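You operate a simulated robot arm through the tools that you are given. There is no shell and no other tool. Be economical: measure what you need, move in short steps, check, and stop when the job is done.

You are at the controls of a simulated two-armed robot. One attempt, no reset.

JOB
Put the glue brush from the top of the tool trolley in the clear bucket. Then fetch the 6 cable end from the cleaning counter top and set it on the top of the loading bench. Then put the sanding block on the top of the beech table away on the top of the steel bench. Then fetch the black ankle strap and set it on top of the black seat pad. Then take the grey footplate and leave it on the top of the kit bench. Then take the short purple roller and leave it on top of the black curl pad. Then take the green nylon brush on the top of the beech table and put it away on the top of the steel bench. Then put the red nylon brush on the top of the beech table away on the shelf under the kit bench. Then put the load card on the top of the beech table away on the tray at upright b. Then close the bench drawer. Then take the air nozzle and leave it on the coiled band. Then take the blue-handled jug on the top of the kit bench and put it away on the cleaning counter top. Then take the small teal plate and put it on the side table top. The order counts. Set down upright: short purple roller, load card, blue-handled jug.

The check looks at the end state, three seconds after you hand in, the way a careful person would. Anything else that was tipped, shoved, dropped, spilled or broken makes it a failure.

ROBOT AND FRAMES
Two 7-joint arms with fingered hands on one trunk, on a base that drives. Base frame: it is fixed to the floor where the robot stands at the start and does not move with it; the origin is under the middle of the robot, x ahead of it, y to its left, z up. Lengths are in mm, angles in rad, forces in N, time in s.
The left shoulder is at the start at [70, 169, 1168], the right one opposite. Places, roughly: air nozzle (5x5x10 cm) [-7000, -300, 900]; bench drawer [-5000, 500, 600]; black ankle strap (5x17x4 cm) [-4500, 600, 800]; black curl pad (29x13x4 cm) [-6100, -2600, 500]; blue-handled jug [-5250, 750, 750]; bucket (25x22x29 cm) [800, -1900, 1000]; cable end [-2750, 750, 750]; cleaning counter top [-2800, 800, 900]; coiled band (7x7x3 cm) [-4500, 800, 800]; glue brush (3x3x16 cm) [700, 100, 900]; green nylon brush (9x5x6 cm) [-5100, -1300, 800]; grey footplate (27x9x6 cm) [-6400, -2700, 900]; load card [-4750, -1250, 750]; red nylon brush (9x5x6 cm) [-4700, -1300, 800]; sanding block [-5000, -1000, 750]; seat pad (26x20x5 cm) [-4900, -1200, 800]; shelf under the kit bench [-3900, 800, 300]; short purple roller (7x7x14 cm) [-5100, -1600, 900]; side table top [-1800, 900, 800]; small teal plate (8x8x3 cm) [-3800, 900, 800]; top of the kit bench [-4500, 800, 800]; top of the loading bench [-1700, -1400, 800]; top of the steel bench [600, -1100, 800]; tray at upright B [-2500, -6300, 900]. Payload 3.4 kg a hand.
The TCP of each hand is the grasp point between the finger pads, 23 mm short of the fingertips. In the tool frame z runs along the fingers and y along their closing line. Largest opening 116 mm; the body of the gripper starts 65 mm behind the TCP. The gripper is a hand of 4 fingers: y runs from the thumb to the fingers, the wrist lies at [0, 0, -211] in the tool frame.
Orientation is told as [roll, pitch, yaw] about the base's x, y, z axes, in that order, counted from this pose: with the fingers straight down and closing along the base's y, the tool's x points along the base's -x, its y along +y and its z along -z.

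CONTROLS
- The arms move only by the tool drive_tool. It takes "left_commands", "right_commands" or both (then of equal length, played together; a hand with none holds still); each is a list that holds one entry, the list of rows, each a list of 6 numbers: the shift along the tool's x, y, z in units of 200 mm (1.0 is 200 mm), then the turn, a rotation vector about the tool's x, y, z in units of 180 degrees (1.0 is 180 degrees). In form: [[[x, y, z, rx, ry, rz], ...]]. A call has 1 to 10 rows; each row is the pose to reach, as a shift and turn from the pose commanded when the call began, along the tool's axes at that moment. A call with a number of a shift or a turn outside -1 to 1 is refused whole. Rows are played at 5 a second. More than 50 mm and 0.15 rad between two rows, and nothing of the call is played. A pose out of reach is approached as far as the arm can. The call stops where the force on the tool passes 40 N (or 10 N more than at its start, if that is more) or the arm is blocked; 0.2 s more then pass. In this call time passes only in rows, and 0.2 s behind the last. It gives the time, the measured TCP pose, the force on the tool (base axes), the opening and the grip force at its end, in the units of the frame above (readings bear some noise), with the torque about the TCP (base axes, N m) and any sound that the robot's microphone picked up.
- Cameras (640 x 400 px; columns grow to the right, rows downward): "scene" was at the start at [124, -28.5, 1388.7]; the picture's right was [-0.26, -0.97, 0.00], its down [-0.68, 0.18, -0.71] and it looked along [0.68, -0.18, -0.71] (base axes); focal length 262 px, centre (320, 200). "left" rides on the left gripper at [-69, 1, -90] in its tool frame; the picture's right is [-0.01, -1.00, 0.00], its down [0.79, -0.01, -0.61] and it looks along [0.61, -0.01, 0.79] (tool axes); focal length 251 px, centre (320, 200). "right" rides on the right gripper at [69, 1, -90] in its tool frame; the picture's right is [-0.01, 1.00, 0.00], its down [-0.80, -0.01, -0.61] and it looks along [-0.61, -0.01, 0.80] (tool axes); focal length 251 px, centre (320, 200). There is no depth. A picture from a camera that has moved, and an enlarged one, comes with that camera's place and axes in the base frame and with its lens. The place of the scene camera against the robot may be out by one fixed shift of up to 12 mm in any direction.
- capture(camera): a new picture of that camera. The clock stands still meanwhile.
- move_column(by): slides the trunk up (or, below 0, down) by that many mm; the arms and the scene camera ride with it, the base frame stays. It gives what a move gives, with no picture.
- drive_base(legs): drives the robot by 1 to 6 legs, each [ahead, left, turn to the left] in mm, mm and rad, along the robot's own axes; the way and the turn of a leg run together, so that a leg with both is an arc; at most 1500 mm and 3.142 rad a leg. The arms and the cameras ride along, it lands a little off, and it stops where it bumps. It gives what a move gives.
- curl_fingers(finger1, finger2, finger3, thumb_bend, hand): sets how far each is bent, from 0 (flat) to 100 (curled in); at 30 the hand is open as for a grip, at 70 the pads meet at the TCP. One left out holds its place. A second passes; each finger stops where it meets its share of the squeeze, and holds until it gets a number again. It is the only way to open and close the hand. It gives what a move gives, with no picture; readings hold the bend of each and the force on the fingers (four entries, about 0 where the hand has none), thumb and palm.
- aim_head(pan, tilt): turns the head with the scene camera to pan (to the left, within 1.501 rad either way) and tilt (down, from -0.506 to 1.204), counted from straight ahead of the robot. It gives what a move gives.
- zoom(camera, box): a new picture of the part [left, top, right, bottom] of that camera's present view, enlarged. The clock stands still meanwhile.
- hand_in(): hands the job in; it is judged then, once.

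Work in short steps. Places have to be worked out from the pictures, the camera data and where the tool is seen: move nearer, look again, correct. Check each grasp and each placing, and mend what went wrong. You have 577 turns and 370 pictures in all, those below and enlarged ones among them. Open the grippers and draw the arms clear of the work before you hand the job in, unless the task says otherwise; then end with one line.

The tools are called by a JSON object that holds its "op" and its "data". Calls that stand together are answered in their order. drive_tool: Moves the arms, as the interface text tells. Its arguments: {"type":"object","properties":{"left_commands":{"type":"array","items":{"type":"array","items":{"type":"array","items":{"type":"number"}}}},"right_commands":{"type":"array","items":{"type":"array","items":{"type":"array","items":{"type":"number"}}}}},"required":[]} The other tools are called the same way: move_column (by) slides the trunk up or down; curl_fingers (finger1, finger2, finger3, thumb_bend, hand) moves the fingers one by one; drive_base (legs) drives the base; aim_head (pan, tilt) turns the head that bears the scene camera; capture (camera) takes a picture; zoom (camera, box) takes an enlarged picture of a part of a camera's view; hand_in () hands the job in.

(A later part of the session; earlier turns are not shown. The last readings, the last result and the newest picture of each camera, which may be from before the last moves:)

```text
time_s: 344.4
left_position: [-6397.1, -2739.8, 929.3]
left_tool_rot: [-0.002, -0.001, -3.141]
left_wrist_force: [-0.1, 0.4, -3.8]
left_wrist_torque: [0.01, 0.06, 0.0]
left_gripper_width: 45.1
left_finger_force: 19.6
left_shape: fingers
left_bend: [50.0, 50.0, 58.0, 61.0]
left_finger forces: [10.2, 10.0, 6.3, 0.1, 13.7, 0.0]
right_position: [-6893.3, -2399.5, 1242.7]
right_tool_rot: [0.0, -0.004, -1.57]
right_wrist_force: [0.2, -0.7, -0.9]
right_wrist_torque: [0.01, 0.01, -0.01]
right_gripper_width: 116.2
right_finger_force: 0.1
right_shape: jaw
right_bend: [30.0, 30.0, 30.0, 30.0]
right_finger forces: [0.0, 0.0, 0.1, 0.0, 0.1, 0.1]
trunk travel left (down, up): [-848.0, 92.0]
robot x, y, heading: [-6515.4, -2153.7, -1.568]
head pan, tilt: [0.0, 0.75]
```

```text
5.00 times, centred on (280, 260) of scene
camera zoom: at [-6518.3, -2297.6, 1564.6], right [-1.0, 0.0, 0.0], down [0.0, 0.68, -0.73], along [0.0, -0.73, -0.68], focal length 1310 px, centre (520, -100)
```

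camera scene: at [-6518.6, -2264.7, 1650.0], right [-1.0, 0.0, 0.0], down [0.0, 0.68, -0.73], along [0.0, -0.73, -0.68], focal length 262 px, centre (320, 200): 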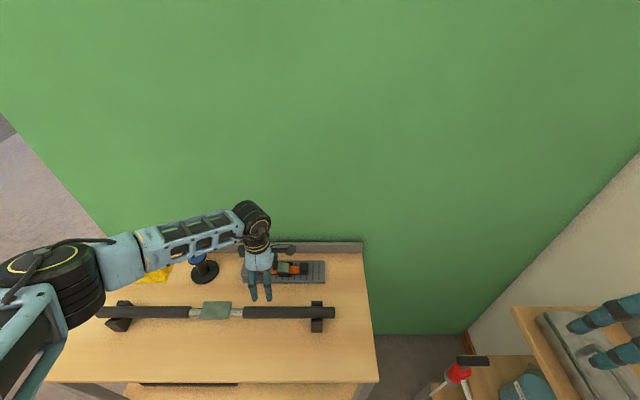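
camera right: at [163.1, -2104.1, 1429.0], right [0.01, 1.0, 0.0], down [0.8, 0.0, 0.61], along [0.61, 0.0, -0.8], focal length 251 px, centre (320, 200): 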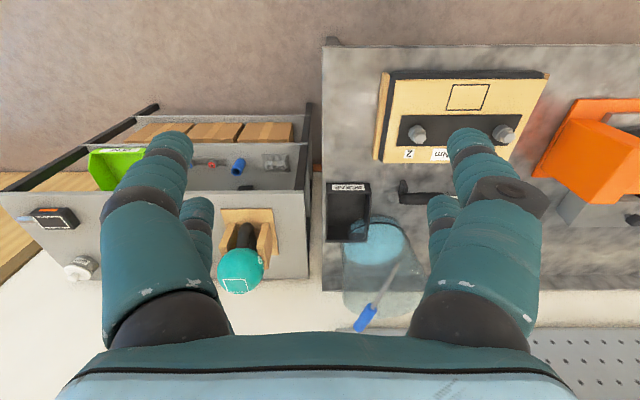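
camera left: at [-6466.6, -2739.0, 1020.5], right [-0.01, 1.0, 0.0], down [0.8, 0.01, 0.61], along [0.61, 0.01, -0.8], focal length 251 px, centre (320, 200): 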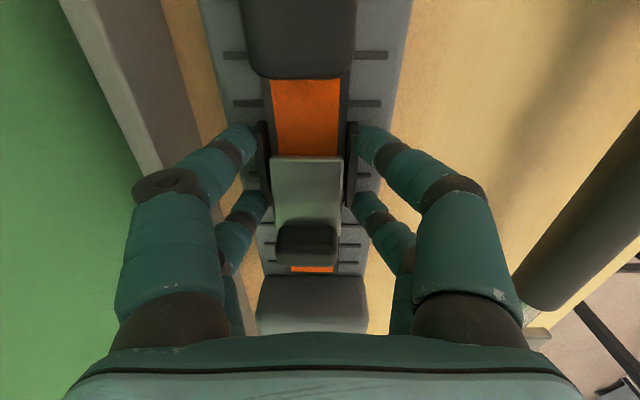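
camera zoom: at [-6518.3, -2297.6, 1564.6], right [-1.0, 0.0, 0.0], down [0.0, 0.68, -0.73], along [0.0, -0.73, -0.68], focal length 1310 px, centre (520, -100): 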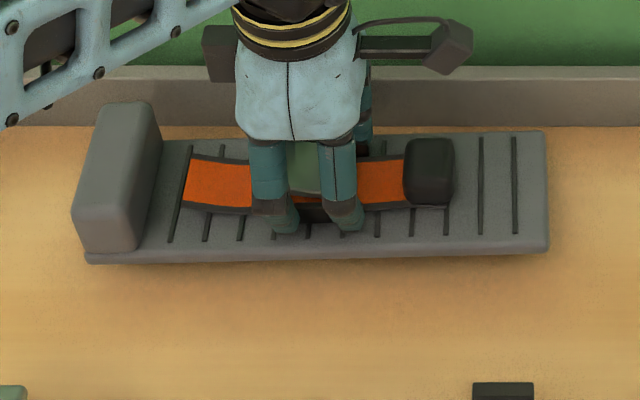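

The footplate hangs level. Lifting fully and retreating.

{"op": "move_column", "data": {"by": 90}}

{"op": "drive_tool", "data": {"left_commands": [[[0, 0, -0.2, 0, 0, 0], [0, 0, -0.4, 0, 0, 0]]]}}

{"op": "drive_base", "data": {"legs": [[-1100, 0, 0], [0, 250, 0], [0, 0, 3.14], [700, 0, 0]]}}

{"op": "capture", "data": {"camera": "left"}}

```text
time_s: 345.7
left_position: [-6397.3, -2739.7, 1020.3]
left_tool_rot: [-0.001, -0.001, -3.142]
left_wrist_force: [0.4, -0.5, -2.2]
left_wrist_torque: [0.01, 0.11, 0.02]
left_gripper_width: 45.3
left_finger_force: 20.2
left_shape: fingers
left_bend: [50.0, 50.0, 58.0, 61.0]
left_finger forces: [10.2, 9.9, 6.3, 0.0, 13.7, 0.0]
right_position: [-6894.0, -2399.7, 1331.9]
right_tool_rot: [0.002, -0.004, -1.571]
right_wrist_force: [0.0, 1.1, 0.5]
right_wrist_torque: [0.0, -0.02, 0.0]
right_gripper_width: 115.8
right_finger_force: 0.2
right_shape: jaw
right_bend: [30.0, 30.0, 30.0, 30.0]
right_finger forces: [0.0, 0.0, 0.0, 0.1, 0.1, 0.0]
trunk travel left (down, up): [-938.0, 2.0]
robot x, y, heading: [-6511.7, -2160.8, -1.571]
head pan, tilt: [0.0, 0.75]
```

```text
time_s: 346.3
left_position: [-6397.5, -2738.6, 1100.7]
left_tool_rot: [0.001, 0.0, -3.14]
left_wrist_force: [0.3, 0.2, -3.8]
left_wrist_torque: [0.03, 0.07, 0.02]
left_gripper_width: 45.0
left_finger_force: 20.3
left_shape: fingers
left_bend: [50.0, 50.0, 58.0, 61.0]
left_finger forces: [10.2, 9.9, 6.3, 0.0, 13.7, 0.0]
right_position: [-6893.3, -2399.1, 1332.3]
right_tool_rot: [0.001, -0.004, -1.571]
right_wrist_force: [0.0, -0.8, 0.4]
right_wrist_torque: [-0.01, 0.0, -0.01]
right_gripper_width: 116.1
right_finger_force: 0.0
right_shape: jaw
right_bend: [30.0, 30.0, 30.0, 30.0]
right_finger forces: [0.0, 0.1, 0.1, 0.0, 0.1, 0.1]
trunk travel left (down, up): [-938.0, 2.0]
robot x, y, heading: [-6516.0, -2153.1, -1.567]
head pan, tilt: [0.0, 0.75]
```

```text
time_s: 364.1
left_position: [-6406.0, 230.7, 1101.5]
left_tool_rot: [0.001, -0.001, 0.007]
left_wrist_force: [-0.3, -0.4, -2.9]
left_wrist_torque: [-0.01, -0.05, -0.01]
left_gripper_width: 44.5
left_finger_force: 18.6
left_shape: fingers
left_bend: [50.0, 50.0, 58.0, 61.0]
left_finger forces: [9.7, 9.1, 5.8, 0.0, 12.9, 0.0]
right_position: [-5908.0, -105.9, 1330.9]
right_tool_rot: [0.002, -0.003, 1.578]
right_wrist_force: [0.4, 0.0, -0.2]
right_wrist_torque: [-0.01, 0.0, -0.01]
right_gripper_width: 115.8
right_finger_force: 0.1
right_shape: jaw
right_bend: [30.0, 30.0, 30.0, 30.0]
right_finger forces: [0.1, 0.0, 0.0, 0.0, 0.1, 0.1]
trunk travel left (down, up): [-938.0, 2.0]
robot x, y, heading: [-6287.4, -348.0, 1.58]
head pan, tilt: [0.0, 0.75]
```

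```text
237 pictures are left
camera left: at [-6339.1, 232.7, 1191.3], right [0.02, -1.0, 0.0], down [-0.8, -0.01, 0.61], along [-0.61, -0.01, -0.8], focal length 251 px, centre (320, 200)
```

left: 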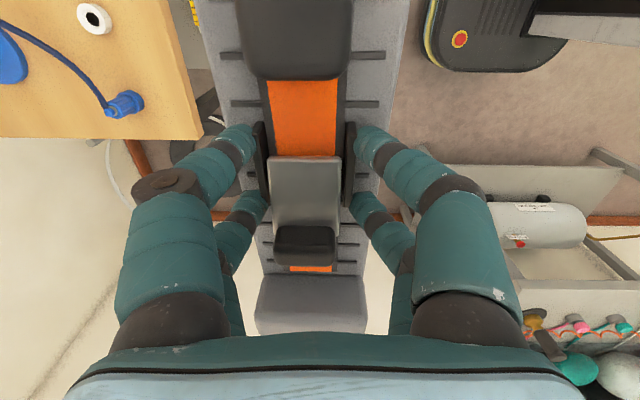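

Still held well. Strafing right to x≈-4690, then look at the kit bench.

{"op": "drive_base", "data": {"legs": [[0, -1500, 0], [0, -100, -0.01]]}}

{"op": "aim_head", "data": {"pan": 0.1, "tilt": 0.65}}

{"op": "capture", "data": {"camera": "scene"}}

```text
time_s: 372.4
left_position: [-4820.0, 267.8, 1099.1]
left_tool_rot: [-0.002, -0.005, 0.028]
left_wrist_force: [0.0, 0.6, -3.0]
left_wrist_torque: [0.01, -0.09, -0.02]
left_gripper_width: 44.3
left_finger_force: 18.6
left_shape: fingers
left_bend: [50.0, 50.0, 58.0, 61.0]
left_finger forces: [9.7, 9.1, 5.7, 0.0, 13.0, 0.1]
right_position: [-4314.4, -56.8, 1334.0]
right_tool_rot: [-0.004, -0.002, 1.598]
right_wrist_force: [0.0, 0.1, -0.8]
right_wrist_torque: [0.02, -0.02, 0.01]
right_gripper_width: 116.0
right_finger_force: 0.1
right_shape: jaw
right_bend: [30.0, 30.0, 30.0, 30.0]
right_finger forces: [0.0, 0.1, 0.0, 0.1, 0.0, 0.1]
trunk travel left (down, up): [-938.0, 2.0]
robot x, y, heading: [-4683.1, -311.5, 1.603]
head pan, tilt: [0.0, 0.75]
```

```text
time_s: 373.0
left_position: [-4815.6, 269.4, 1100.7]
left_tool_rot: [-0.001, -0.002, 0.03]
left_wrist_force: [0.4, -0.3, -4.0]
left_wrist_torque: [-0.03, -0.12, 0.03]
left_gripper_width: 44.5
left_finger_force: 18.9
left_shape: fingers
left_bend: [50.0, 50.0, 58.0, 61.0]
left_finger forces: [9.8, 9.1, 5.8, 0.0, 13.0, 0.0]
right_position: [-4310.9, -55.6, 1332.8]
right_tool_rot: [0.0, -0.002, 1.599]
right_wrist_force: [-0.2, 0.2, 0.0]
right_wrist_torque: [0.01, 0.03, 0.01]
right_gripper_width: 116.0
right_finger_force: 0.1
right_shape: jaw
right_bend: [30.0, 30.0, 30.0, 30.0]
right_finger forces: [0.1, 0.0, 0.0, 0.0, 0.0, 0.0]
trunk travel left (down, up): [-938.0, 2.0]
robot x, y, heading: [-4680.2, -308.5, 1.598]
head pan, tilt: [0.099, 0.649]
```

```text
236 pictures are left
camera scene: at [-4701.5, -180.4, 1663.0], right [0.99, 0.13, 0.0], down [0.08, -0.6, -0.8], along [-0.1, 0.79, -0.61], focal length 262 px, centre (320, 200)
```

scene: 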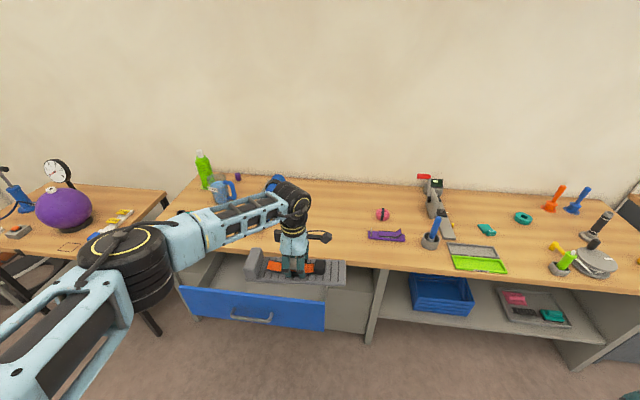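

Free area left of the purple strap. Target TCP ≈(-4800, 685). Correct heading and drive 405 mm ahead.

{"op": "drive_base", "data": {"legs": [[0, 0, -0.028], [410, 0, 0]]}}

{"op": "move_column", "data": {"by": -150}}

{"op": "capture", "data": {"camera": "scene"}}

{"op": "capture", "data": {"camera": "left"}}

```text
time_s: 375.9
left_position: [-4805.3, 675.0, 1101.3]
left_tool_rot: [0.0, 0.001, 0.009]
left_wrist_force: [-0.7, 0.9, -2.9]
left_wrist_torque: [-0.03, -0.12, 0.01]
left_gripper_width: 44.4
left_finger_force: 19.1
left_shape: fingers
left_bend: [50.0, 50.0, 58.0, 61.0]
left_finger forces: [9.8, 9.1, 5.8, 0.0, 12.9, 0.0]
right_position: [-4306.2, 341.7, 1332.0]
right_tool_rot: [-0.001, -0.005, 1.582]
right_wrist_force: [0.4, -1.4, 0.1]
right_wrist_torque: [-0.01, -0.03, 0.02]
right_gripper_width: 115.9
right_finger_force: 0.0
right_shape: jaw
right_bend: [30.0, 30.0, 30.0, 30.0]
right_finger forces: [0.0, 0.0, 0.1, 0.0, 0.0, 0.1]
trunk travel left (down, up): [-938.0, 2.0]
robot x, y, heading: [-4685.3, 96.0, 1.587]
head pan, tilt: [0.099, 0.649]
```

```text
time_s: 377.7
left_position: [-4805.8, 676.7, 950.3]
left_tool_rot: [-0.003, 0.0, 0.012]
left_wrist_force: [-0.7, 0.8, -4.4]
left_wrist_torque: [0.0, -0.09, -0.03]
left_gripper_width: 44.6
left_finger_force: 19.4
left_shape: fingers
left_bend: [50.0, 50.0, 58.0, 61.0]
left_finger forces: [9.9, 9.1, 5.8, 0.1, 13.1, 0.0]
right_position: [-4306.3, 343.0, 1181.8]
right_tool_rot: [0.001, -0.003, 1.581]
right_wrist_force: [-0.3, -0.1, 1.1]
right_wrist_torque: [0.01, 0.01, 0.01]
right_gripper_width: 115.8
right_finger_force: 0.1
right_shape: jaw
right_bend: [30.0, 30.0, 30.0, 30.0]
right_finger forces: [0.1, 0.0, 0.0, 0.1, 0.1, 0.1]
trunk travel left (down, up): [-788.0, 152.0]
robot x, y, heading: [-4681.0, 98.8, 1.585]
head pan, tilt: [0.099, 0.649]
```

```text
235 pictures are left
camera scene: at [-4698.5, 226.1, 1513.1], right [0.99, 0.11, 0.0], down [0.07, -0.6, -0.8], along [-0.09, 0.79, -0.6], focal length 262 px, centre (320, 200)
```

scene: 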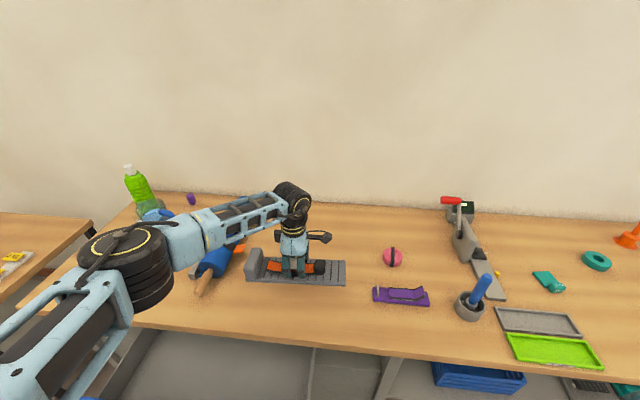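

```text
234 pictures are left
camera left: at [-4738.4, 679.9, 1040.5], right [0.02, -1.0, 0.0], down [-0.79, -0.01, 0.61], along [-0.61, -0.01, -0.8], focal length 251 px, centre (320, 200)
```

left: 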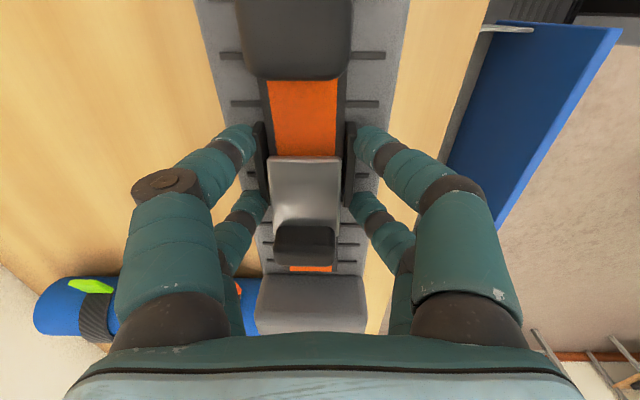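

I shift 30 mm right (+x) and lower stepwise.

{"op": "drive_tool", "data": {"left_commands": [[[-0.15, 0, 0, 0, 0, 0], [-0.15, 0, 0.2, 0, 0, 0], [-0.15, 0, 0.38, 0, 0, 0]]]}}

{"op": "drive_tool", "data": {"left_commands": [[[0, 0, 0.05, 0, 0, 0], [0, 0, 0.09, 0, 0, 0]]]}}

{"op": "zoom", "data": {"camera": "scene", "box": [220, 220, 380, 320]}}

```text
time_s: 378.5
left_position: [-4778.9, 678.2, 875.1]
left_tool_rot: [-0.003, -0.001, 0.009]
left_wrist_force: [0.8, 0.1, -3.3]
left_wrist_torque: [-0.01, -0.11, -0.03]
left_gripper_width: 44.3
left_finger_force: 19.1
left_shape: fingers
left_bend: [50.0, 50.0, 58.0, 61.0]
left_finger forces: [10.1, 9.2, 5.9, 0.0, 13.1, 0.0]
right_position: [-4306.3, 344.4, 1181.5]
right_tool_rot: [0.0, -0.003, 1.581]
right_wrist_force: [-1.0, 0.6, 0.4]
right_wrist_torque: [0.04, 0.0, -0.02]
right_gripper_width: 116.0
right_finger_force: 0.0
right_shape: jaw
right_bend: [30.0, 30.0, 30.0, 30.0]
right_finger forces: [0.1, 0.0, 0.0, 0.0, 0.0, 0.0]
trunk travel left (down, up): [-788.0, 152.0]
robot x, y, heading: [-4682.7, 96.0, 1.587]
head pan, tilt: [0.099, 0.649]
```

```text
time_s: 379.1
left_position: [-4776.5, 678.5, 855.7]
left_tool_rot: [-0.001, -0.001, 0.01]
left_wrist_force: [-0.3, -0.4, -3.2]
left_wrist_torque: [-0.01, -0.11, -0.04]
left_gripper_width: 44.2
left_finger_force: 18.8
left_shape: fingers
left_bend: [50.0, 50.0, 58.0, 61.0]
left_finger forces: [9.9, 9.0, 6.0, 0.0, 13.1, 0.0]
right_position: [-4304.3, 343.2, 1181.3]
right_tool_rot: [0.001, -0.001, 1.581]
right_wrist_force: [-0.5, -0.1, 0.6]
right_wrist_torque: [-0.01, -0.02, -0.02]
right_gripper_width: 116.1
right_finger_force: 0.0
right_shape: jaw
right_bend: [30.0, 30.0, 30.0, 30.0]
right_finger forces: [0.0, 0.0, 0.1, 0.1, 0.0, 0.1]
trunk travel left (down, up): [-788.0, 152.0]
robot x, y, heading: [-4686.5, 98.4, 1.582]
head pan, tilt: [0.099, 0.649]
```

```text
4.00 times, centred on (300, 270) of scene
camera zoom: at [-4698.1, 226.6, 1513.1], right [0.99, 0.11, 0.0], down [0.07, -0.6, -0.8], along [-0.09, 0.79, -0.61], focal length 1048 px, centre (400, -80)
```

zoom: 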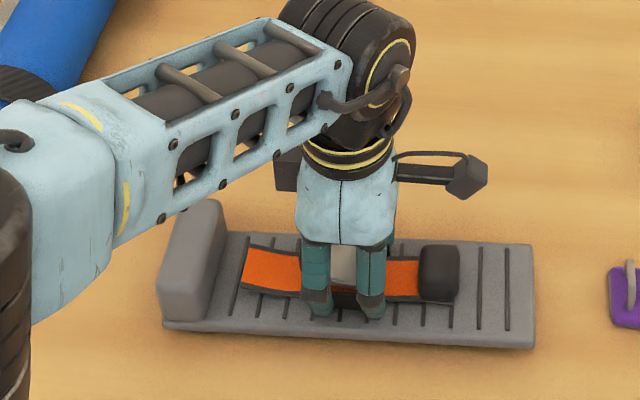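

Close to the surface; going 8 mm, then again.

{"op": "drive_tool", "data": {"left_commands": [[[0, 0, 0.02, 0, 0, 0], [0, 0, 0.04, 0, 0, 0]]]}}

{"op": "drive_tool", "data": {"left_commands": [[[0, 0, 0.02, 0, 0, 0], [0, 0, 0.035, 0, 0, 0]]]}}

```text
time_s: 379.7
left_position: [-4775.7, 677.0, 847.8]
left_tool_rot: [-0.002, 0.0, 0.012]
left_wrist_force: [-0.3, 0.3, -4.0]
left_wrist_torque: [0.05, 0.08, 0.01]
left_gripper_width: 44.5
left_finger_force: 19.3
left_shape: fingers
left_bend: [50.0, 50.0, 58.0, 61.0]
left_finger forces: [9.9, 9.3, 6.4, 0.1, 12.8, 0.1]
right_position: [-4306.8, 343.0, 1182.7]
right_tool_rot: [0.004, -0.003, 1.582]
right_wrist_force: [0.3, 1.0, -0.2]
right_wrist_torque: [0.04, 0.01, 0.0]
right_gripper_width: 116.1
right_finger_force: 0.0
right_shape: jaw
right_bend: [30.0, 30.0, 30.0, 30.0]
right_finger forces: [0.1, 0.0, 0.0, 0.1, 0.0, 0.0]
trunk travel left (down, up): [-788.0, 152.0]
robot x, y, heading: [-4682.8, 98.7, 1.588]
head pan, tilt: [0.099, 0.649]
```

```text
time_s: 380.3
left_position: [-4776.8, 676.1, 844.5]
left_tool_rot: [0.003, 0.0, 0.01]
left_wrist_force: [-0.5, 1.5, 14.5]
left_wrist_torque: [0.57, 0.16, 0.06]
left_gripper_width: 44.3
left_finger_force: 19.9
left_shape: fingers
left_bend: [50.0, 50.0, 59.0, 61.0]
left_finger forces: [10.4, 10.1, 6.5, 0.0, 12.3, 0.0]
right_position: [-4304.2, 340.4, 1182.1]
right_tool_rot: [0.004, -0.005, 1.581]
right_wrist_force: [-0.2, 0.0, -0.5]
right_wrist_torque: [-0.01, -0.01, 0.0]
right_gripper_width: 115.7
right_finger_force: 0.0
right_shape: jaw
right_bend: [30.0, 30.0, 30.0, 30.0]
right_finger forces: [0.0, 0.1, 0.0, 0.0, 0.0, 0.0]
trunk travel left (down, up): [-788.0, 152.0]
robot x, y, heading: [-4683.0, 94.8, 1.586]
head pan, tilt: [0.099, 0.649]
```

Footplate is down. Release and raise.

{"op": "curl_fingers", "data": {"hand": "left", "finger1": 38, "finger2": 38, "finger3": 38, "thumb_bend": 38}}

{"op": "move_column", "data": {"by": 150}}

{"op": "capture", "data": {"camera": "scene"}}

```text
time_s: 381.3
left_position: [-4776.0, 674.8, 840.2]
left_tool_rot: [-0.001, 0.0, 0.009]
left_wrist_force: [0.4, 0.6, -0.4]
left_wrist_torque: [0.01, 0.0, 0.04]
left_gripper_width: 93.5
left_finger_force: 0.2
left_shape: fingers
left_bend: [38.0, 38.0, 38.0, 38.0]
left_finger forces: [0.0, 0.0, 0.1, 0.0, 0.0, 0.0]
right_position: [-4306.7, 342.8, 1182.2]
right_tool_rot: [0.001, -0.004, 1.58]
right_wrist_force: [0.2, -0.4, 0.2]
right_wrist_torque: [-0.01, 0.01, 0.04]
right_gripper_width: 115.7
right_finger_force: 0.2
right_shape: jaw
right_bend: [30.0, 30.0, 30.0, 30.0]
right_finger forces: [0.0, 0.0, 0.1, 0.1, 0.0, 0.0]
trunk travel left (down, up): [-788.0, 152.0]
robot x, y, heading: [-4681.7, 100.7, 1.581]
head pan, tilt: [0.099, 0.649]
```

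```text
time_s: 383.0
left_position: [-4776.5, 677.1, 992.5]
left_tool_rot: [-0.002, 0.001, 0.011]
left_wrist_force: [0.4, -0.2, 0.4]
left_wrist_torque: [0.0, -0.02, -0.01]
left_gripper_width: 93.6
left_finger_force: 0.0
left_shape: fingers
left_bend: [38.0, 38.0, 38.0, 38.0]
left_finger forces: [0.1, 0.1, 0.0, 0.0, 0.0, 0.0]
right_position: [-4306.4, 343.0, 1332.0]
right_tool_rot: [0.002, -0.003, 1.582]
right_wrist_force: [0.5, 0.0, 0.8]
right_wrist_torque: [0.02, 0.01, 0.0]
right_gripper_width: 115.7
right_finger_force: 0.0
right_shape: jaw
right_bend: [30.0, 30.0, 30.0, 30.0]
right_finger forces: [0.0, 0.0, 0.0, 0.1, 0.0, 0.0]
trunk travel left (down, up): [-938.0, 2.0]
robot x, y, heading: [-4679.8, 98.8, 1.582]
head pan, tilt: [0.099, 0.649]
```

```text
232 pictures are left
camera scene: at [-4698.2, 225.8, 1663.1], right [0.99, 0.11, 0.0], down [0.07, -0.6, -0.8], along [-0.09, 0.79, -0.6], focal length 262 px, centre (320, 200)
```

scene: 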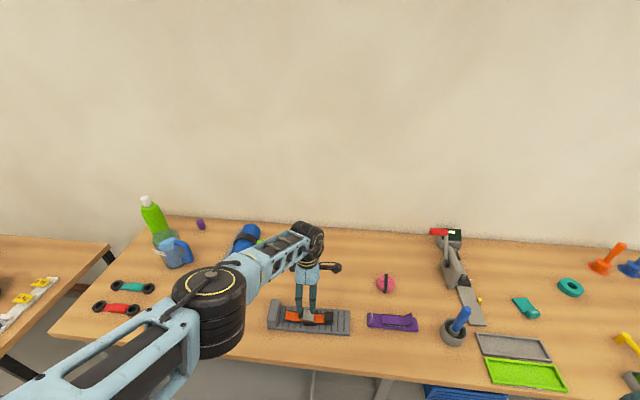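

Footplate is placed. Next the purple roller (≈(-5145, -1585), standing 820–960). I'll grip it from the side with the hand pitched forward, so it can go upright on the low shelf. Back off, turn, and set the hand posture.

{"op": "drive_base", "data": {"legs": [[-450, 0, 0], [0, 0, 3.13], [0, -600, 0]]}}

{"op": "drive_tool", "data": {"left_commands": [[[0, 0, -0.1, 0, 0, -0.046], [0, 0, -0.2, 0, 0, -0.092], [0, 0, -0.3, 0, 0, -0.138], [0, 0, -0.4, 0, 0, -0.184], [0, 0, -0.5, 0, 0, -0.23], [0, 0, -0.5, 0, 0, -0.276], [0, 0, -0.5, 0, 0, -0.322], [0, 0, -0.5, 0, 0, -0.368], [0, 0, -0.5, 0, 0, -0.414], [0, 0, -0.5, 0, 0, -0.46]]]}}

{"op": "aim_head", "data": {"pan": 0.0, "tilt": 0.6}}

{"op": "capture", "data": {"camera": "scene"}}

```text
time_s: 396.1
left_position: [-5151.7, -965.2, 991.8]
left_tool_rot: [0.0, -0.002, -3.103]
left_wrist_force: [0.0, -1.3, -0.3]
left_wrist_torque: [-0.03, -0.02, 0.01]
left_gripper_width: 93.3
left_finger_force: 0.1
left_shape: fingers
left_bend: [38.0, 38.0, 38.0, 38.0]
left_finger forces: [0.0, 0.0, 0.0, 0.1, 0.0, 0.1]
right_position: [-5631.1, -644.2, 1331.3]
right_tool_rot: [0.003, -0.004, -1.533]
right_wrist_force: [-0.7, -0.5, -0.3]
right_wrist_torque: [0.02, 0.02, -0.01]
right_gripper_width: 115.7
right_finger_force: 0.0
right_shape: jaw
right_bend: [30.0, 30.0, 30.0, 30.0]
right_finger forces: [0.0, 0.1, 0.0, 0.1, 0.0, 0.1]
trunk travel left (down, up): [-938.0, 2.0]
robot x, y, heading: [-5263.1, -387.8, -1.532]
head pan, tilt: [0.099, 0.649]
```

```text
time_s: 398.3
left_position: [-5154.2, -964.5, 1092.6]
left_tool_rot: [0.0, 0.001, -1.654]
left_wrist_force: [0.2, -0.7, -0.7]
left_wrist_torque: [0.01, 0.02, 0.02]
left_gripper_width: 93.5
left_finger_force: 0.2
left_shape: fingers
left_bend: [38.0, 38.0, 38.0, 38.0]
left_finger forces: [0.0, 0.0, 0.0, 0.0, 0.0, 0.1]
right_position: [-5633.7, -644.2, 1331.3]
right_tool_rot: [0.003, -0.003, -1.533]
right_wrist_force: [-0.2, 0.6, -0.3]
right_wrist_torque: [-0.01, -0.04, 0.04]
right_gripper_width: 115.8
right_finger_force: 0.1
right_shape: jaw
right_bend: [30.0, 30.0, 30.0, 30.0]
right_finger forces: [0.1, 0.2, 0.0, 0.0, 0.0, 0.0]
trunk travel left (down, up): [-938.0, 2.0]
robot x, y, heading: [-5260.3, -389.6, -1.535]
head pan, tilt: [0.099, 0.649]
```

```text
time_s: 399.0
left_position: [-5154.4, -965.0, 1091.9]
left_tool_rot: [-0.001, 0.001, -1.657]
left_wrist_force: [0.7, -0.5, -0.7]
left_wrist_torque: [0.0, 0.02, 0.0]
left_gripper_width: 93.8
left_finger_force: 0.1
left_shape: fingers
left_bend: [38.0, 38.0, 38.0, 38.0]
left_finger forces: [0.0, 0.0, 0.1, 0.1, 0.0, 0.0]
right_position: [-5633.4, -645.1, 1331.7]
right_tool_rot: [0.002, -0.003, -1.532]
right_wrist_force: [-0.5, 0.2, 0.8]
right_wrist_torque: [-0.01, -0.04, -0.03]
right_gripper_width: 115.7
right_finger_force: 0.0
right_shape: jaw
right_bend: [30.0, 30.0, 30.0, 30.0]
right_finger forces: [0.0, 0.0, 0.1, 0.1, 0.1, 0.0]
trunk travel left (down, up): [-938.0, 2.0]
robot x, y, heading: [-5263.1, -386.5, -1.532]
head pan, tilt: [0.0, 0.6]
```

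```text
231 pictures are left
camera scene: at [-5262.7, -534.2, 1667.4], right [-1.0, -0.04, 0.0], down [-0.02, 0.56, -0.82], along [0.03, -0.82, -0.57], focal length 262 px, centre (320, 200)
```

scene: 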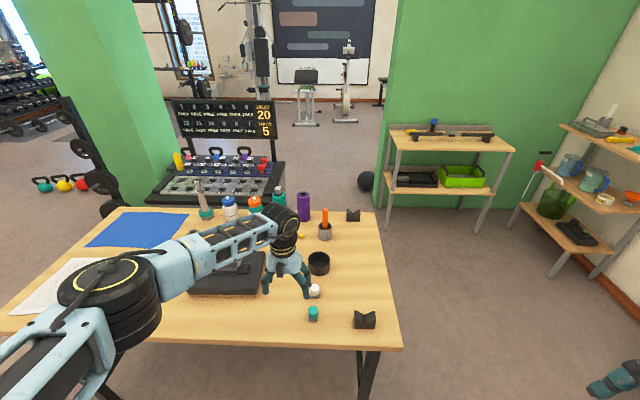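

Fix heading and yaw, then pitch the hand forward 68°.

{"op": "drive_base", "data": {"legs": [[0, 0, -0.038]]}}

{"op": "drive_tool", "data": {"left_commands": [[[0, 0, 0, 0, 0, -0.04]]]}}

{"op": "drive_tool", "data": {"left_commands": [[[0, 0, 0, 0, -0.042, 0], [0, 0, 0, 0, -0.084, 0], [0, 0, 0, 0, -0.126, 0], [0, 0, 0, 0, -0.168, 0], [0, 0, 0, 0, -0.21, 0], [0, 0, 0, 0, -0.252, 0], [0, 0, 0, 0, -0.294, 0], [0, 0, 0, 0, -0.336, 0], [0, 0, 0, 0, -0.378, 0]]]}}

{"op": "capture", "data": {"camera": "left"}}

```text
time_s: 399.8
left_position: [-5175.0, -969.3, 1091.9]
left_tool_rot: [-0.002, 0.001, -1.698]
left_wrist_force: [-0.2, -0.5, -1.0]
left_wrist_torque: [-0.04, 0.0, 0.0]
left_gripper_width: 93.4
left_finger_force: 0.1
left_shape: fingers
left_bend: [38.0, 38.0, 38.0, 38.0]
left_finger forces: [0.0, 0.1, 0.1, 0.0, 0.0, 0.0]
right_position: [-5641.9, -631.1, 1331.5]
right_tool_rot: [0.004, -0.003, -1.571]
right_wrist_force: [-0.1, -0.6, 0.7]
right_wrist_torque: [0.01, 0.02, -0.01]
right_gripper_width: 115.9
right_finger_force: 0.1
right_shape: jaw
right_bend: [30.0, 30.0, 30.0, 30.0]
right_finger forces: [0.0, 0.0, 0.0, 0.0, 0.0, 0.0]
trunk travel left (down, up): [-938.0, 2.0]
robot x, y, heading: [-5261.2, -384.0, -1.569]
head pan, tilt: [0.0, 0.6]
```

```text
time_s: 400.2
left_position: [-5175.8, -968.6, 1092.2]
left_tool_rot: [0.002, 0.002, -1.568]
left_wrist_force: [-0.4, 0.5, 0.0]
left_wrist_torque: [0.0, -0.01, -0.02]
left_gripper_width: 93.3
left_finger_force: 0.0
left_shape: fingers
left_bend: [38.0, 38.0, 38.0, 38.0]
left_finger forces: [0.0, 0.0, 0.0, 0.0, 0.1, 0.1]
right_position: [-5645.3, -628.8, 1331.3]
right_tool_rot: [0.003, -0.002, -1.571]
right_wrist_force: [-0.4, 0.4, -0.6]
right_wrist_torque: [0.01, 0.0, -0.01]
right_gripper_width: 116.1
right_finger_force: 0.1
right_shape: jaw
right_bend: [30.0, 30.0, 30.0, 30.0]
right_finger forces: [0.0, 0.0, 0.0, 0.0, 0.1, 0.0]
trunk travel left (down, up): [-938.0, 2.0]
robot x, y, heading: [-5263.6, -389.3, -1.571]
head pan, tilt: [0.0, 0.6]
```

```text
time_s: 402.2
left_position: [-5201.0, -970.6, 1107.1]
left_tool_rot: [0.018, -1.178, -1.576]
left_wrist_force: [1.1, 1.1, 0.1]
left_wrist_torque: [0.01, -0.02, 0.03]
left_gripper_width: 93.4
left_finger_force: 0.0
left_shape: fingers
left_bend: [38.0, 38.0, 38.0, 38.0]
left_finger forces: [0.0, 0.1, 0.0, 0.0, 0.0, 0.1]
left hand out of reach, approached as far as the arm can: row 9
right_position: [-5645.1, -630.1, 1330.2]
right_tool_rot: [0.004, -0.003, -1.57]
right_wrist_force: [-0.4, 0.1, -0.9]
right_wrist_torque: [-0.03, 0.0, -0.02]
right_gripper_width: 115.9
right_finger_force: 0.1
right_shape: jaw
right_bend: [30.0, 30.0, 30.0, 30.0]
right_finger forces: [0.0, 0.0, 0.0, 0.0, 0.0, 0.0]
trunk travel left (down, up): [-938.0, 2.0]
robot x, y, heading: [-5260.5, -390.4, -1.569]
head pan, tilt: [0.0, 0.6]
```

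```text
230 pictures are left
camera left: at [-5202.4, -913.6, 1205.2], right [-1.0, -0.02, 0.0], down [-0.01, 0.86, -0.5], along [0.01, -0.5, -0.86], focal length 251 px, centre (320, 200)
```

left: 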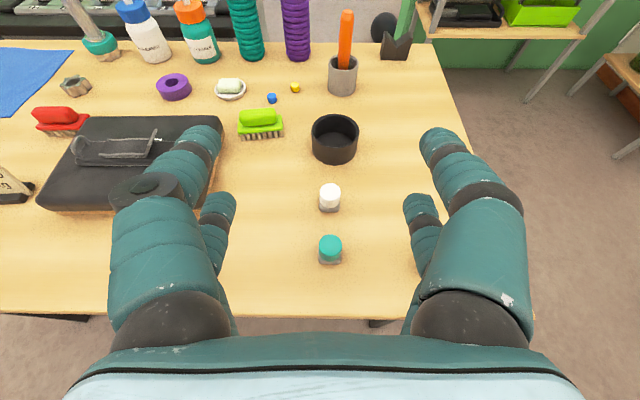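

Good overview: roller ≈(-5133, -1565), cup right of it at (-5249, -1433). I drive in (left 66, ahead 400), then bring trunk down and arm up.

{"op": "drive_base", "data": {"legs": [[0, 66, 0], [400, 0, 0]]}}

{"op": "drive_tool", "data": {"left_commands": [[[-0.17, 0, -0.07, 0, 0, 0], [-0.35, 0, -0.143, 0, 0, 0], [-0.52, 0, -0.215, 0, 0, 0], [-0.693, 0, -0.287, 0, 0, 0]]]}}

{"op": "move_column", "data": {"by": -200}}

{"op": "capture", "data": {"camera": "left"}}

```text
time_s: 405.3
left_position: [-5131.5, -1371.9, 1106.9]
left_tool_rot: [0.013, -1.178, -1.571]
left_wrist_force: [-0.1, 0.4, -0.4]
left_wrist_torque: [-0.05, -0.04, 0.01]
left_gripper_width: 93.7
left_finger_force: 0.0
left_shape: fingers
left_bend: [38.0, 38.0, 38.0, 38.0]
left_finger forces: [0.1, 0.0, 0.0, 0.0, 0.0, 0.0]
right_position: [-5575.9, -1029.2, 1333.5]
right_tool_rot: [0.001, -0.004, -1.573]
right_wrist_force: [0.1, 0.0, 0.2]
right_wrist_torque: [-0.04, -0.02, -0.02]
right_gripper_width: 115.7
right_finger_force: 0.1
right_shape: jaw
right_bend: [30.0, 30.0, 30.0, 30.0]
right_finger forces: [0.1, 0.0, 0.0, 0.0, 0.0, 0.1]
trunk travel left (down, up): [-938.0, 2.0]
robot x, y, heading: [-5197.2, -791.9, -1.573]
head pan, tilt: [0.0, 0.6]
```

```text
time_s: 406.3
left_position: [-5133.3, -1372.7, 1255.7]
left_tool_rot: [0.014, -1.177, -1.574]
left_wrist_force: [0.1, 0.4, 0.2]
left_wrist_torque: [0.04, -0.01, 0.03]
left_gripper_width: 93.7
left_finger_force: 0.0
left_shape: fingers
left_bend: [38.0, 38.0, 38.0, 38.0]
left_finger forces: [0.0, 0.1, 0.0, 0.0, 0.0, 0.0]
right_position: [-5575.8, -1031.5, 1331.2]
right_tool_rot: [0.001, -0.003, -1.573]
right_wrist_force: [0.2, 0.0, 0.3]
right_wrist_torque: [-0.02, -0.03, -0.02]
right_gripper_width: 116.0
right_finger_force: 0.0
right_shape: jaw
right_bend: [30.0, 30.0, 30.0, 30.0]
right_finger forces: [0.0, 0.0, 0.0, 0.1, 0.0, 0.0]
trunk travel left (down, up): [-938.0, 2.0]
robot x, y, heading: [-5193.9, -787.6, -1.572]
head pan, tilt: [0.0, 0.6]
```

```text
time_s: 408.5
left_position: [-5133.3, -1374.0, 1054.3]
left_tool_rot: [0.014, -1.176, -1.572]
left_wrist_force: [-0.4, -0.1, -0.2]
left_wrist_torque: [-0.03, -0.01, -0.03]
left_gripper_width: 93.4
left_finger_force: 0.0
left_shape: fingers
left_bend: [38.0, 38.0, 38.0, 38.0]
left_finger forces: [0.0, 0.1, 0.0, 0.0, 0.0, 0.0]
right_position: [-5576.4, -1031.9, 1130.8]
right_tool_rot: [0.003, -0.003, -1.572]
right_wrist_force: [0.4, -0.6, 0.9]
right_wrist_torque: [-0.02, -0.01, 0.0]
right_gripper_width: 115.7
right_finger_force: 0.1
right_shape: jaw
right_bend: [30.0, 30.0, 30.0, 30.0]
right_finger forces: [0.0, 0.0, 0.0, 0.1, 0.0, 0.0]
trunk travel left (down, up): [-738.0, 202.0]
robot x, y, heading: [-5192.2, -789.0, -1.566]
head pan, tilt: [0.0, 0.6]
```

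```text
229 pictures are left
camera left: at [-5135.1, -1316.8, 1152.7], right [-1.0, -0.01, 0.0], down [-0.01, 0.87, -0.5], along [0.0, -0.5, -0.87], focal length 251 px, centre (320, 200)
```

left: 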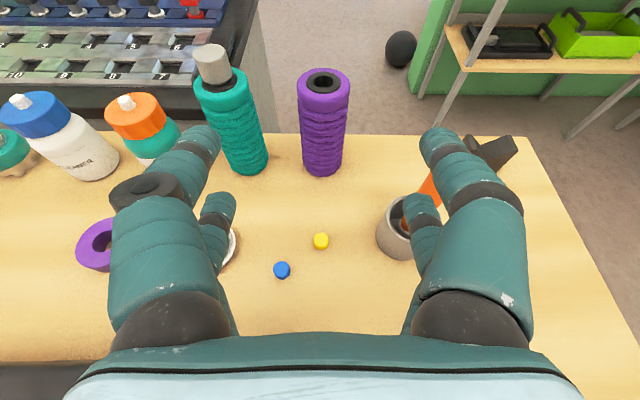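

Roller centre ≈(-5138, -1594). I open slightly more, move the base 40 mm ahead, extend 180 mm forward above it.

{"op": "curl_fingers", "data": {"hand": "left", "finger1": 35, "finger2": 35, "finger3": 35, "thumb_bend": 35}}

{"op": "drive_base", "data": {"legs": [[42, 0, -0.005]]}}

{"op": "drive_tool", "data": {"left_commands": [[[-0.086, 0, 0.207, 0, 0, 0], [-0.172, 0, 0.415, 0, 0, 0], [-0.258, 0, 0.62, 0, 0, 0], [-0.34, 0, 0.815, 0, 0, 0]]]}}

{"op": "capture", "data": {"camera": "left"}}

```text
time_s: 409.5
left_position: [-5132.6, -1374.5, 1055.1]
left_tool_rot: [0.013, -1.177, -1.572]
left_wrist_force: [0.7, -0.8, -0.2]
left_wrist_torque: [-0.01, 0.03, -0.03]
left_gripper_width: 102.2
left_finger_force: 0.0
left_shape: fingers
left_bend: [35.0, 35.0, 35.0, 35.0]
left_finger forces: [0.1, 0.0, 0.0, 0.1, 0.1, 0.0]
right_position: [-5573.8, -1030.9, 1132.6]
right_tool_rot: [0.0, -0.005, -1.571]
right_wrist_force: [0.8, 0.2, 0.6]
right_wrist_torque: [-0.01, 0.02, -0.01]
right_gripper_width: 116.2
right_finger_force: 0.0
right_shape: jaw
right_bend: [30.0, 30.0, 30.0, 30.0]
right_finger forces: [0.0, 0.1, 0.0, 0.0, 0.0, 0.0]
trunk travel left (down, up): [-738.0, 202.0]
robot x, y, heading: [-5196.3, -785.8, -1.568]
head pan, tilt: [0.0, 0.6]
```

```text
time_s: 410.4
left_position: [-5137.5, -1411.7, 1058.4]
left_tool_rot: [0.015, -1.182, -1.578]
left_wrist_force: [-0.1, 0.5, -0.5]
left_wrist_torque: [0.0, -0.03, -0.03]
left_gripper_width: 102.1
left_finger_force: 0.1
left_shape: fingers
left_bend: [35.0, 35.0, 35.0, 35.0]
left_finger forces: [0.1, 0.0, 0.1, 0.0, 0.0, 0.0]
right_position: [-5576.2, -1066.1, 1132.5]
right_tool_rot: [0.003, -0.007, -1.578]
right_wrist_force: [0.9, 1.3, 0.5]
right_wrist_torque: [-0.03, 0.0, 0.03]
right_gripper_width: 115.7
right_finger_force: 0.1
right_shape: jaw
right_bend: [30.0, 30.0, 30.0, 30.0]
right_finger forces: [0.1, 0.1, 0.0, 0.0, 0.0, 0.0]
trunk travel left (down, up): [-738.0, 202.0]
robot x, y, heading: [-5194.3, -831.9, -1.579]
head pan, tilt: [0.0, 0.6]
```

```text
time_s: 411.4
left_position: [-5137.7, -1592.2, 1055.7]
left_tool_rot: [0.014, -1.176, -1.579]
left_wrist_force: [0.0, -0.7, 0.0]
left_wrist_torque: [-0.02, -0.02, -0.03]
left_gripper_width: 102.2
left_finger_force: 0.0
left_shape: fingers
left_bend: [35.0, 35.0, 35.0, 35.0]
left_finger forces: [0.0, 0.0, 0.0, 0.0, 0.1, 0.0]
right_position: [-5576.1, -1071.2, 1130.3]
right_tool_rot: [0.003, -0.003, -1.576]
right_wrist_force: [0.2, -0.2, -0.4]
right_wrist_torque: [0.02, -0.01, -0.01]
right_gripper_width: 116.1
right_finger_force: 0.0
right_shape: jaw
right_bend: [30.0, 30.0, 30.0, 30.0]
right_finger forces: [0.0, 0.0, 0.1, 0.0, 0.1, 0.0]
trunk travel left (down, up): [-738.0, 202.0]
robot x, y, heading: [-5197.0, -830.4, -1.577]
head pan, tilt: [0.0, 0.6]
```

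```text
228 pictures are left
camera left: at [-5139.2, -1534.9, 1153.1], right [-1.0, -0.01, 0.0], down [-0.01, 0.87, -0.5], along [0.0, -0.5, -0.87], focal length 251 px, centre (320, 200)
```

left: 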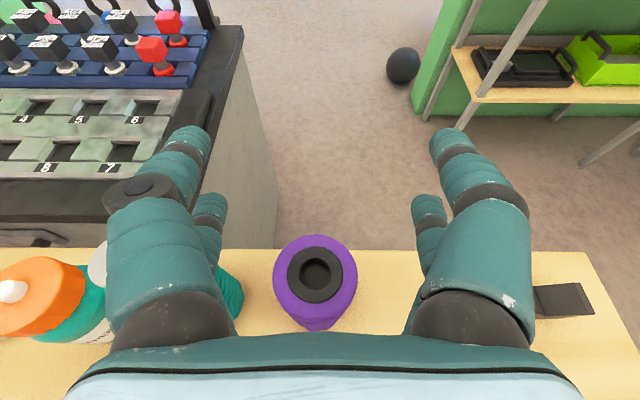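

Aligned. I shift back 16 mm (so the camera housing clears the roller) and lower to z≈904 by trunk.

{"op": "drive_tool", "data": {"left_commands": [[[0.031, 0.01, -0.074, 0, 0, 0]]]}}

{"op": "move_column", "data": {"by": -152}}

{"op": "capture", "data": {"camera": "left"}}

{"op": "capture", "data": {"camera": "scene"}}

```text
time_s: 411.8
left_position: [-5133.0, -1576.2, 1055.7]
left_tool_rot: [0.012, -1.177, -1.575]
left_wrist_force: [0.6, 0.3, 0.1]
left_wrist_torque: [-0.04, -0.03, 0.01]
left_gripper_width: 102.3
left_finger_force: 0.1
left_shape: fingers
left_bend: [35.0, 35.0, 35.0, 35.0]
left_finger forces: [0.0, 0.0, 0.1, 0.1, 0.0, 0.0]
right_position: [-5574.8, -1070.4, 1131.8]
right_tool_rot: [0.001, -0.005, -1.576]
right_wrist_force: [0.7, 0.2, -0.9]
right_wrist_torque: [-0.01, -0.01, 0.0]
right_gripper_width: 116.1
right_finger_force: 0.1
right_shape: jaw
right_bend: [30.0, 30.0, 30.0, 30.0]
right_finger forces: [0.0, 0.0, 0.0, 0.0, 0.0, 0.0]
trunk travel left (down, up): [-738.0, 202.0]
robot x, y, heading: [-5191.9, -828.3, -1.576]
head pan, tilt: [0.0, 0.6]
```

```text
time_s: 413.5
left_position: [-5133.0, -1576.3, 903.2]
left_tool_rot: [0.015, -1.176, -1.579]
left_wrist_force: [0.2, 0.2, 0.4]
left_wrist_torque: [-0.02, 0.0, 0.04]
left_gripper_width: 102.5
left_finger_force: 0.1
left_shape: fingers
left_bend: [35.0, 35.0, 35.0, 35.0]
left_finger forces: [0.0, 0.0, 0.1, 0.0, 0.0, 0.0]
right_position: [-5576.9, -1070.2, 979.5]
right_tool_rot: [0.004, -0.003, -1.578]
right_wrist_force: [-0.6, -0.5, -0.6]
right_wrist_torque: [0.01, -0.02, -0.03]
right_gripper_width: 116.0
right_finger_force: 0.1
right_shape: jaw
right_bend: [30.0, 30.0, 30.0, 30.0]
right_finger forces: [0.1, 0.0, 0.0, 0.1, 0.1, 0.0]
trunk travel left (down, up): [-586.0, 354.0]
robot x, y, heading: [-5194.8, -830.9, -1.574]
head pan, tilt: [0.0, 0.6]
```

```text
227 pictures are left
camera left: at [-5134.7, -1518.1, 1001.5], right [-1.0, -0.01, 0.0], down [-0.01, 0.87, -0.5], along [0.0, -0.5, -0.87], focal length 251 px, centre (320, 200)
```

left: 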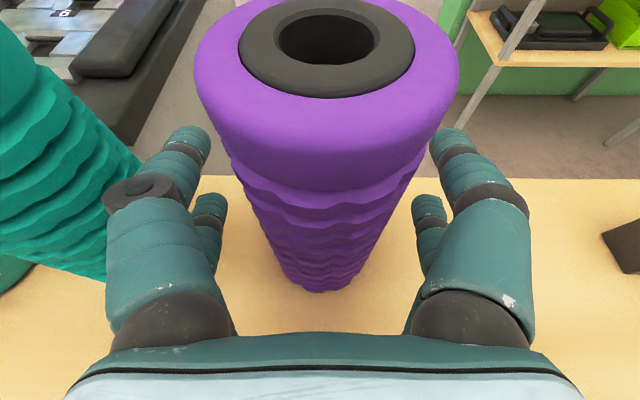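

```text
226 pictures are left
camera scene: at [-5200.5, -977.0, 1315.5], right [-1.0, 0.01, 0.0], down [0.0, 0.56, -0.83], along [0.0, -0.83, -0.56], focal length 262 px, centre (320, 200)
```

scene: 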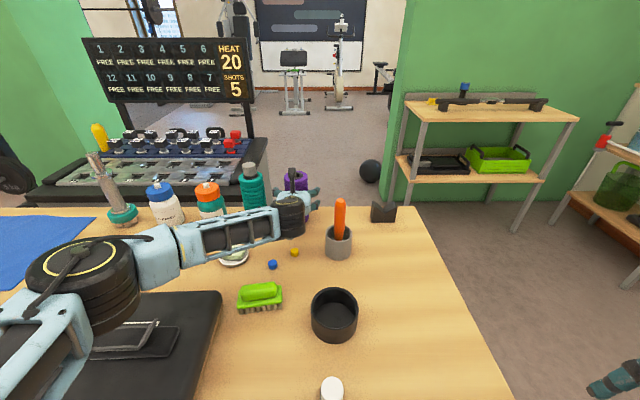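

Roller sits between the fingers. Closing.

{"op": "curl_fingers", "data": {"hand": "left", "finger1": 60, "finger2": 60, "finger3": 60, "thumb_bend": 60}}

{"op": "capture", "data": {"camera": "left"}}

```text
time_s: 414.5
left_position: [-5133.7, -1576.9, 904.0]
left_tool_rot: [0.014, -1.176, -1.579]
left_wrist_force: [-0.9, 0.0, 0.5]
left_wrist_torque: [0.0, 0.01, -0.02]
left_gripper_width: 51.4
left_finger_force: 15.7
left_shape: fingers
left_bend: [53.0, 51.0, 51.0, 54.0]
left_finger forces: [7.9, 6.9, 6.7, 0.1, 9.8, 0.1]
right_position: [-5577.5, -1070.7, 978.9]
right_tool_rot: [0.004, -0.003, -1.577]
right_wrist_force: [0.4, -0.2, -1.0]
right_wrist_torque: [0.01, 0.0, -0.01]
right_gripper_width: 115.8
right_finger_force: 0.0
right_shape: jaw
right_bend: [30.0, 30.0, 30.0, 30.0]
right_finger forces: [0.0, 0.0, 0.0, 0.1, 0.1, 0.0]
trunk travel left (down, up): [-586.0, 354.0]
robot x, y, heading: [-5197.2, -830.3, -1.577]
head pan, tilt: [0.0, 0.6]
```

```text
225 pictures are left
camera left: at [-5135.0, -1518.2, 1001.5], right [-1.0, -0.01, 0.0], down [-0.01, 0.87, -0.5], along [0.0, -0.5, -0.87], focal length 251 px, centre (320, 200)
```

left: 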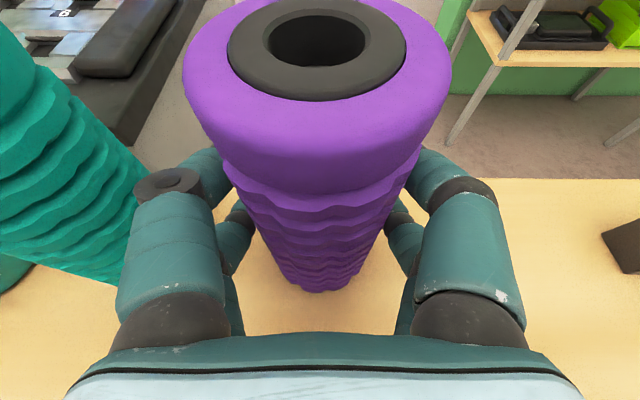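

Fingers wrap behind the roller. Lifting with the trunk.

{"op": "move_column", "data": {"by": 250}}

{"op": "capture", "data": {"camera": "left"}}

```text
time_s: 417.1
left_position: [-5134.3, -1575.9, 1153.9]
left_tool_rot: [0.015, -1.177, -1.578]
left_wrist_force: [0.3, 0.3, -2.6]
left_wrist_torque: [0.01, 0.01, -0.01]
left_gripper_width: 51.5
left_finger_force: 15.9
left_shape: fingers
left_bend: [53.0, 51.0, 51.0, 54.0]
left_finger forces: [8.0, 7.3, 6.4, 0.1, 9.5, 0.1]
right_position: [-5576.0, -1071.3, 1229.5]
right_tool_rot: [0.001, -0.004, -1.578]
right_wrist_force: [-0.7, -0.1, -0.2]
right_wrist_torque: [-0.03, -0.01, 0.02]
right_gripper_width: 115.6
right_finger_force: 0.1
right_shape: jaw
right_bend: [30.0, 30.0, 30.0, 30.0]
right_finger forces: [0.0, 0.0, 0.0, 0.1, 0.0, 0.0]
trunk travel left (down, up): [-836.0, 104.0]
robot x, y, heading: [-5193.9, -830.8, -1.574]
head pan, tilt: [0.0, 0.6]
```

```text
224 pictures are left
camera left: at [-5134.7, -1518.7, 1251.1], right [-1.0, -0.01, 0.0], down [-0.01, 0.87, -0.5], along [0.0, -0.5, -0.87], focal length 251 px, centre (320, 200)
```

left: 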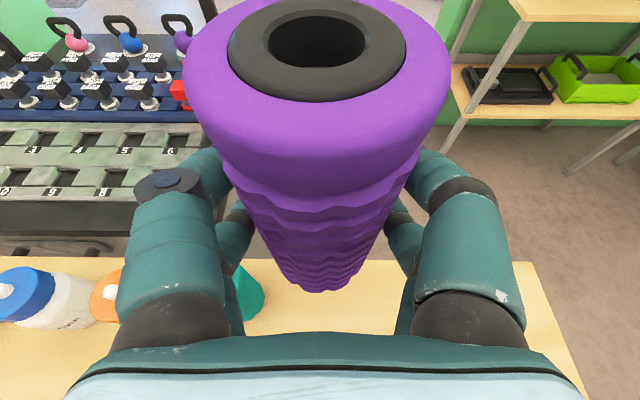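

Held. Back off, strafe to x≈-6140, and approach the shelf to look at the curl pad.

{"op": "drive_base", "data": {"legs": [[-430, 0, 0], [0, -945, 0], [700, 0, 0]]}}

{"op": "aim_head", "data": {"pan": 0.0, "tilt": 0.6}}

{"op": "move_column", "data": {"by": -350}}

{"op": "capture", "data": {"camera": "scene"}}

```text
time_s: 427.7
left_position: [-6069.7, -1825.6, 1153.8]
left_tool_rot: [0.014, -1.177, -1.571]
left_wrist_force: [0.1, 0.8, -1.4]
left_wrist_torque: [-0.01, 0.01, 0.0]
left_gripper_width: 51.5
left_finger_force: 15.7
left_shape: fingers
left_bend: [53.0, 51.0, 51.0, 54.0]
left_finger forces: [8.2, 7.3, 6.3, 0.0, 9.4, 0.0]
right_position: [-6516.3, -1322.2, 1229.6]
right_tool_rot: [0.003, -0.003, -1.573]
right_wrist_force: [-0.4, 0.1, -0.3]
right_wrist_torque: [0.01, -0.02, -0.01]
right_gripper_width: 115.7
right_finger_force: 0.1
right_shape: jaw
right_bend: [30.0, 30.0, 30.0, 30.0]
right_finger forces: [0.0, 0.0, 0.1, 0.1, 0.1, 0.0]
trunk travel left (down, up): [-836.0, 104.0]
robot x, y, heading: [-6135.2, -1078.6, -1.573]
head pan, tilt: [0.0, 0.6]
```

```text
time_s: 428.3
left_position: [-6067.6, -1825.8, 1153.9]
left_tool_rot: [0.013, -1.177, -1.571]
left_wrist_force: [-0.1, -0.2, -1.7]
left_wrist_torque: [0.01, 0.0, -0.01]
left_gripper_width: 51.5
left_finger_force: 16.0
left_shape: fingers
left_bend: [53.0, 51.0, 51.0, 54.0]
left_finger forces: [8.1, 7.5, 6.4, 0.0, 9.3, 0.1]
right_position: [-6515.1, -1322.9, 1229.4]
right_tool_rot: [0.002, -0.003, -1.572]
right_wrist_force: [-0.3, -0.5, -0.5]
right_wrist_torque: [0.0, -0.01, 0.03]
right_gripper_width: 116.0
right_finger_force: 0.1
right_shape: jaw
right_bend: [30.0, 30.0, 30.0, 30.0]
right_finger forces: [0.0, 0.0, 0.1, 0.1, 0.0, 0.0]
trunk travel left (down, up): [-836.0, 104.0]
robot x, y, heading: [-6137.3, -1077.3, -1.567]
head pan, tilt: [0.0, 0.6]
```

```text
time_s: 431.7
left_position: [-6069.5, -1825.4, 803.3]
left_tool_rot: [0.014, -1.175, -1.57]
left_wrist_force: [0.1, 0.1, -2.6]
left_wrist_torque: [0.01, -0.01, 0.02]
left_gripper_width: 51.4
left_finger_force: 15.6
left_shape: fingers
left_bend: [53.0, 51.0, 51.0, 54.0]
left_finger forces: [8.1, 7.3, 6.4, 0.0, 9.4, 0.0]
right_position: [-6515.3, -1322.8, 880.3]
right_tool_rot: [0.001, -0.003, -1.572]
right_wrist_force: [-0.6, -0.5, 0.0]
right_wrist_torque: [0.02, 0.02, 0.01]
right_gripper_width: 115.9
right_finger_force: 0.1
right_shape: jaw
right_bend: [30.0, 30.0, 30.0, 30.0]
right_finger forces: [0.0, 0.0, 0.0, 0.0, 0.0, 0.1]
trunk travel left (down, up): [-486.0, 454.0]
robot x, y, heading: [-6135.5, -1080.9, -1.573]
head pan, tilt: [0.0, 0.6]
```

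```text
223 pictures are left
camera scene: at [-6139.9, -1227.5, 1215.4], right [-1.0, 0.0, 0.0], down [0.0, 0.57, -0.82], along [0.0, -0.82, -0.57], focal length 262 px, centre (320, 200)
```

scene: 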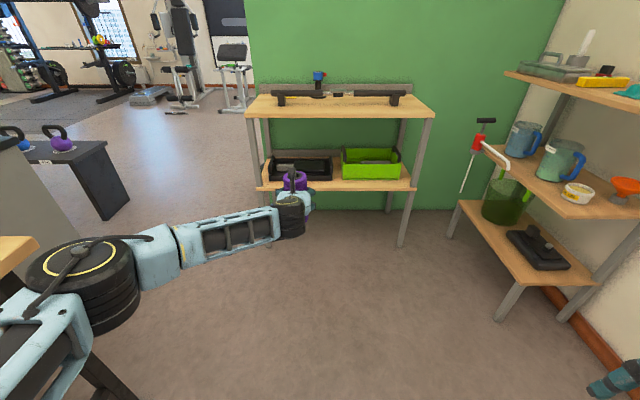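

Zoom on the tray with the curl pad.

{"op": "zoom", "data": {"camera": "scene", "box": [240, 80, 440, 210]}}

```text
3.08 times, centred on (340, 145) of scene
camera zoom: at [-6139.9, -1227.5, 1215.4], right [-1.0, 0.0, 0.0], down [0.0, 0.57, -0.82], along [0.0, -0.82, -0.57], focal length 806 px, centre (258, 369)
```

zoom: 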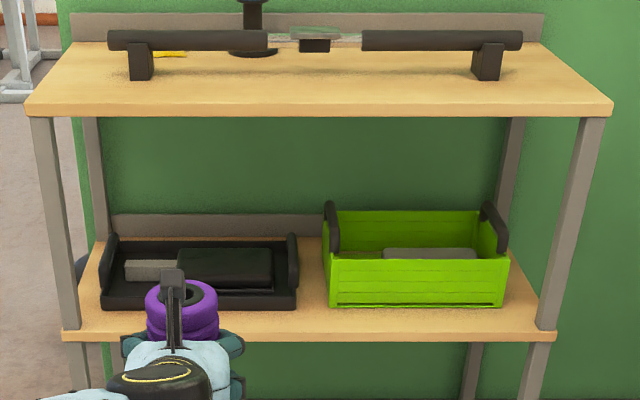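

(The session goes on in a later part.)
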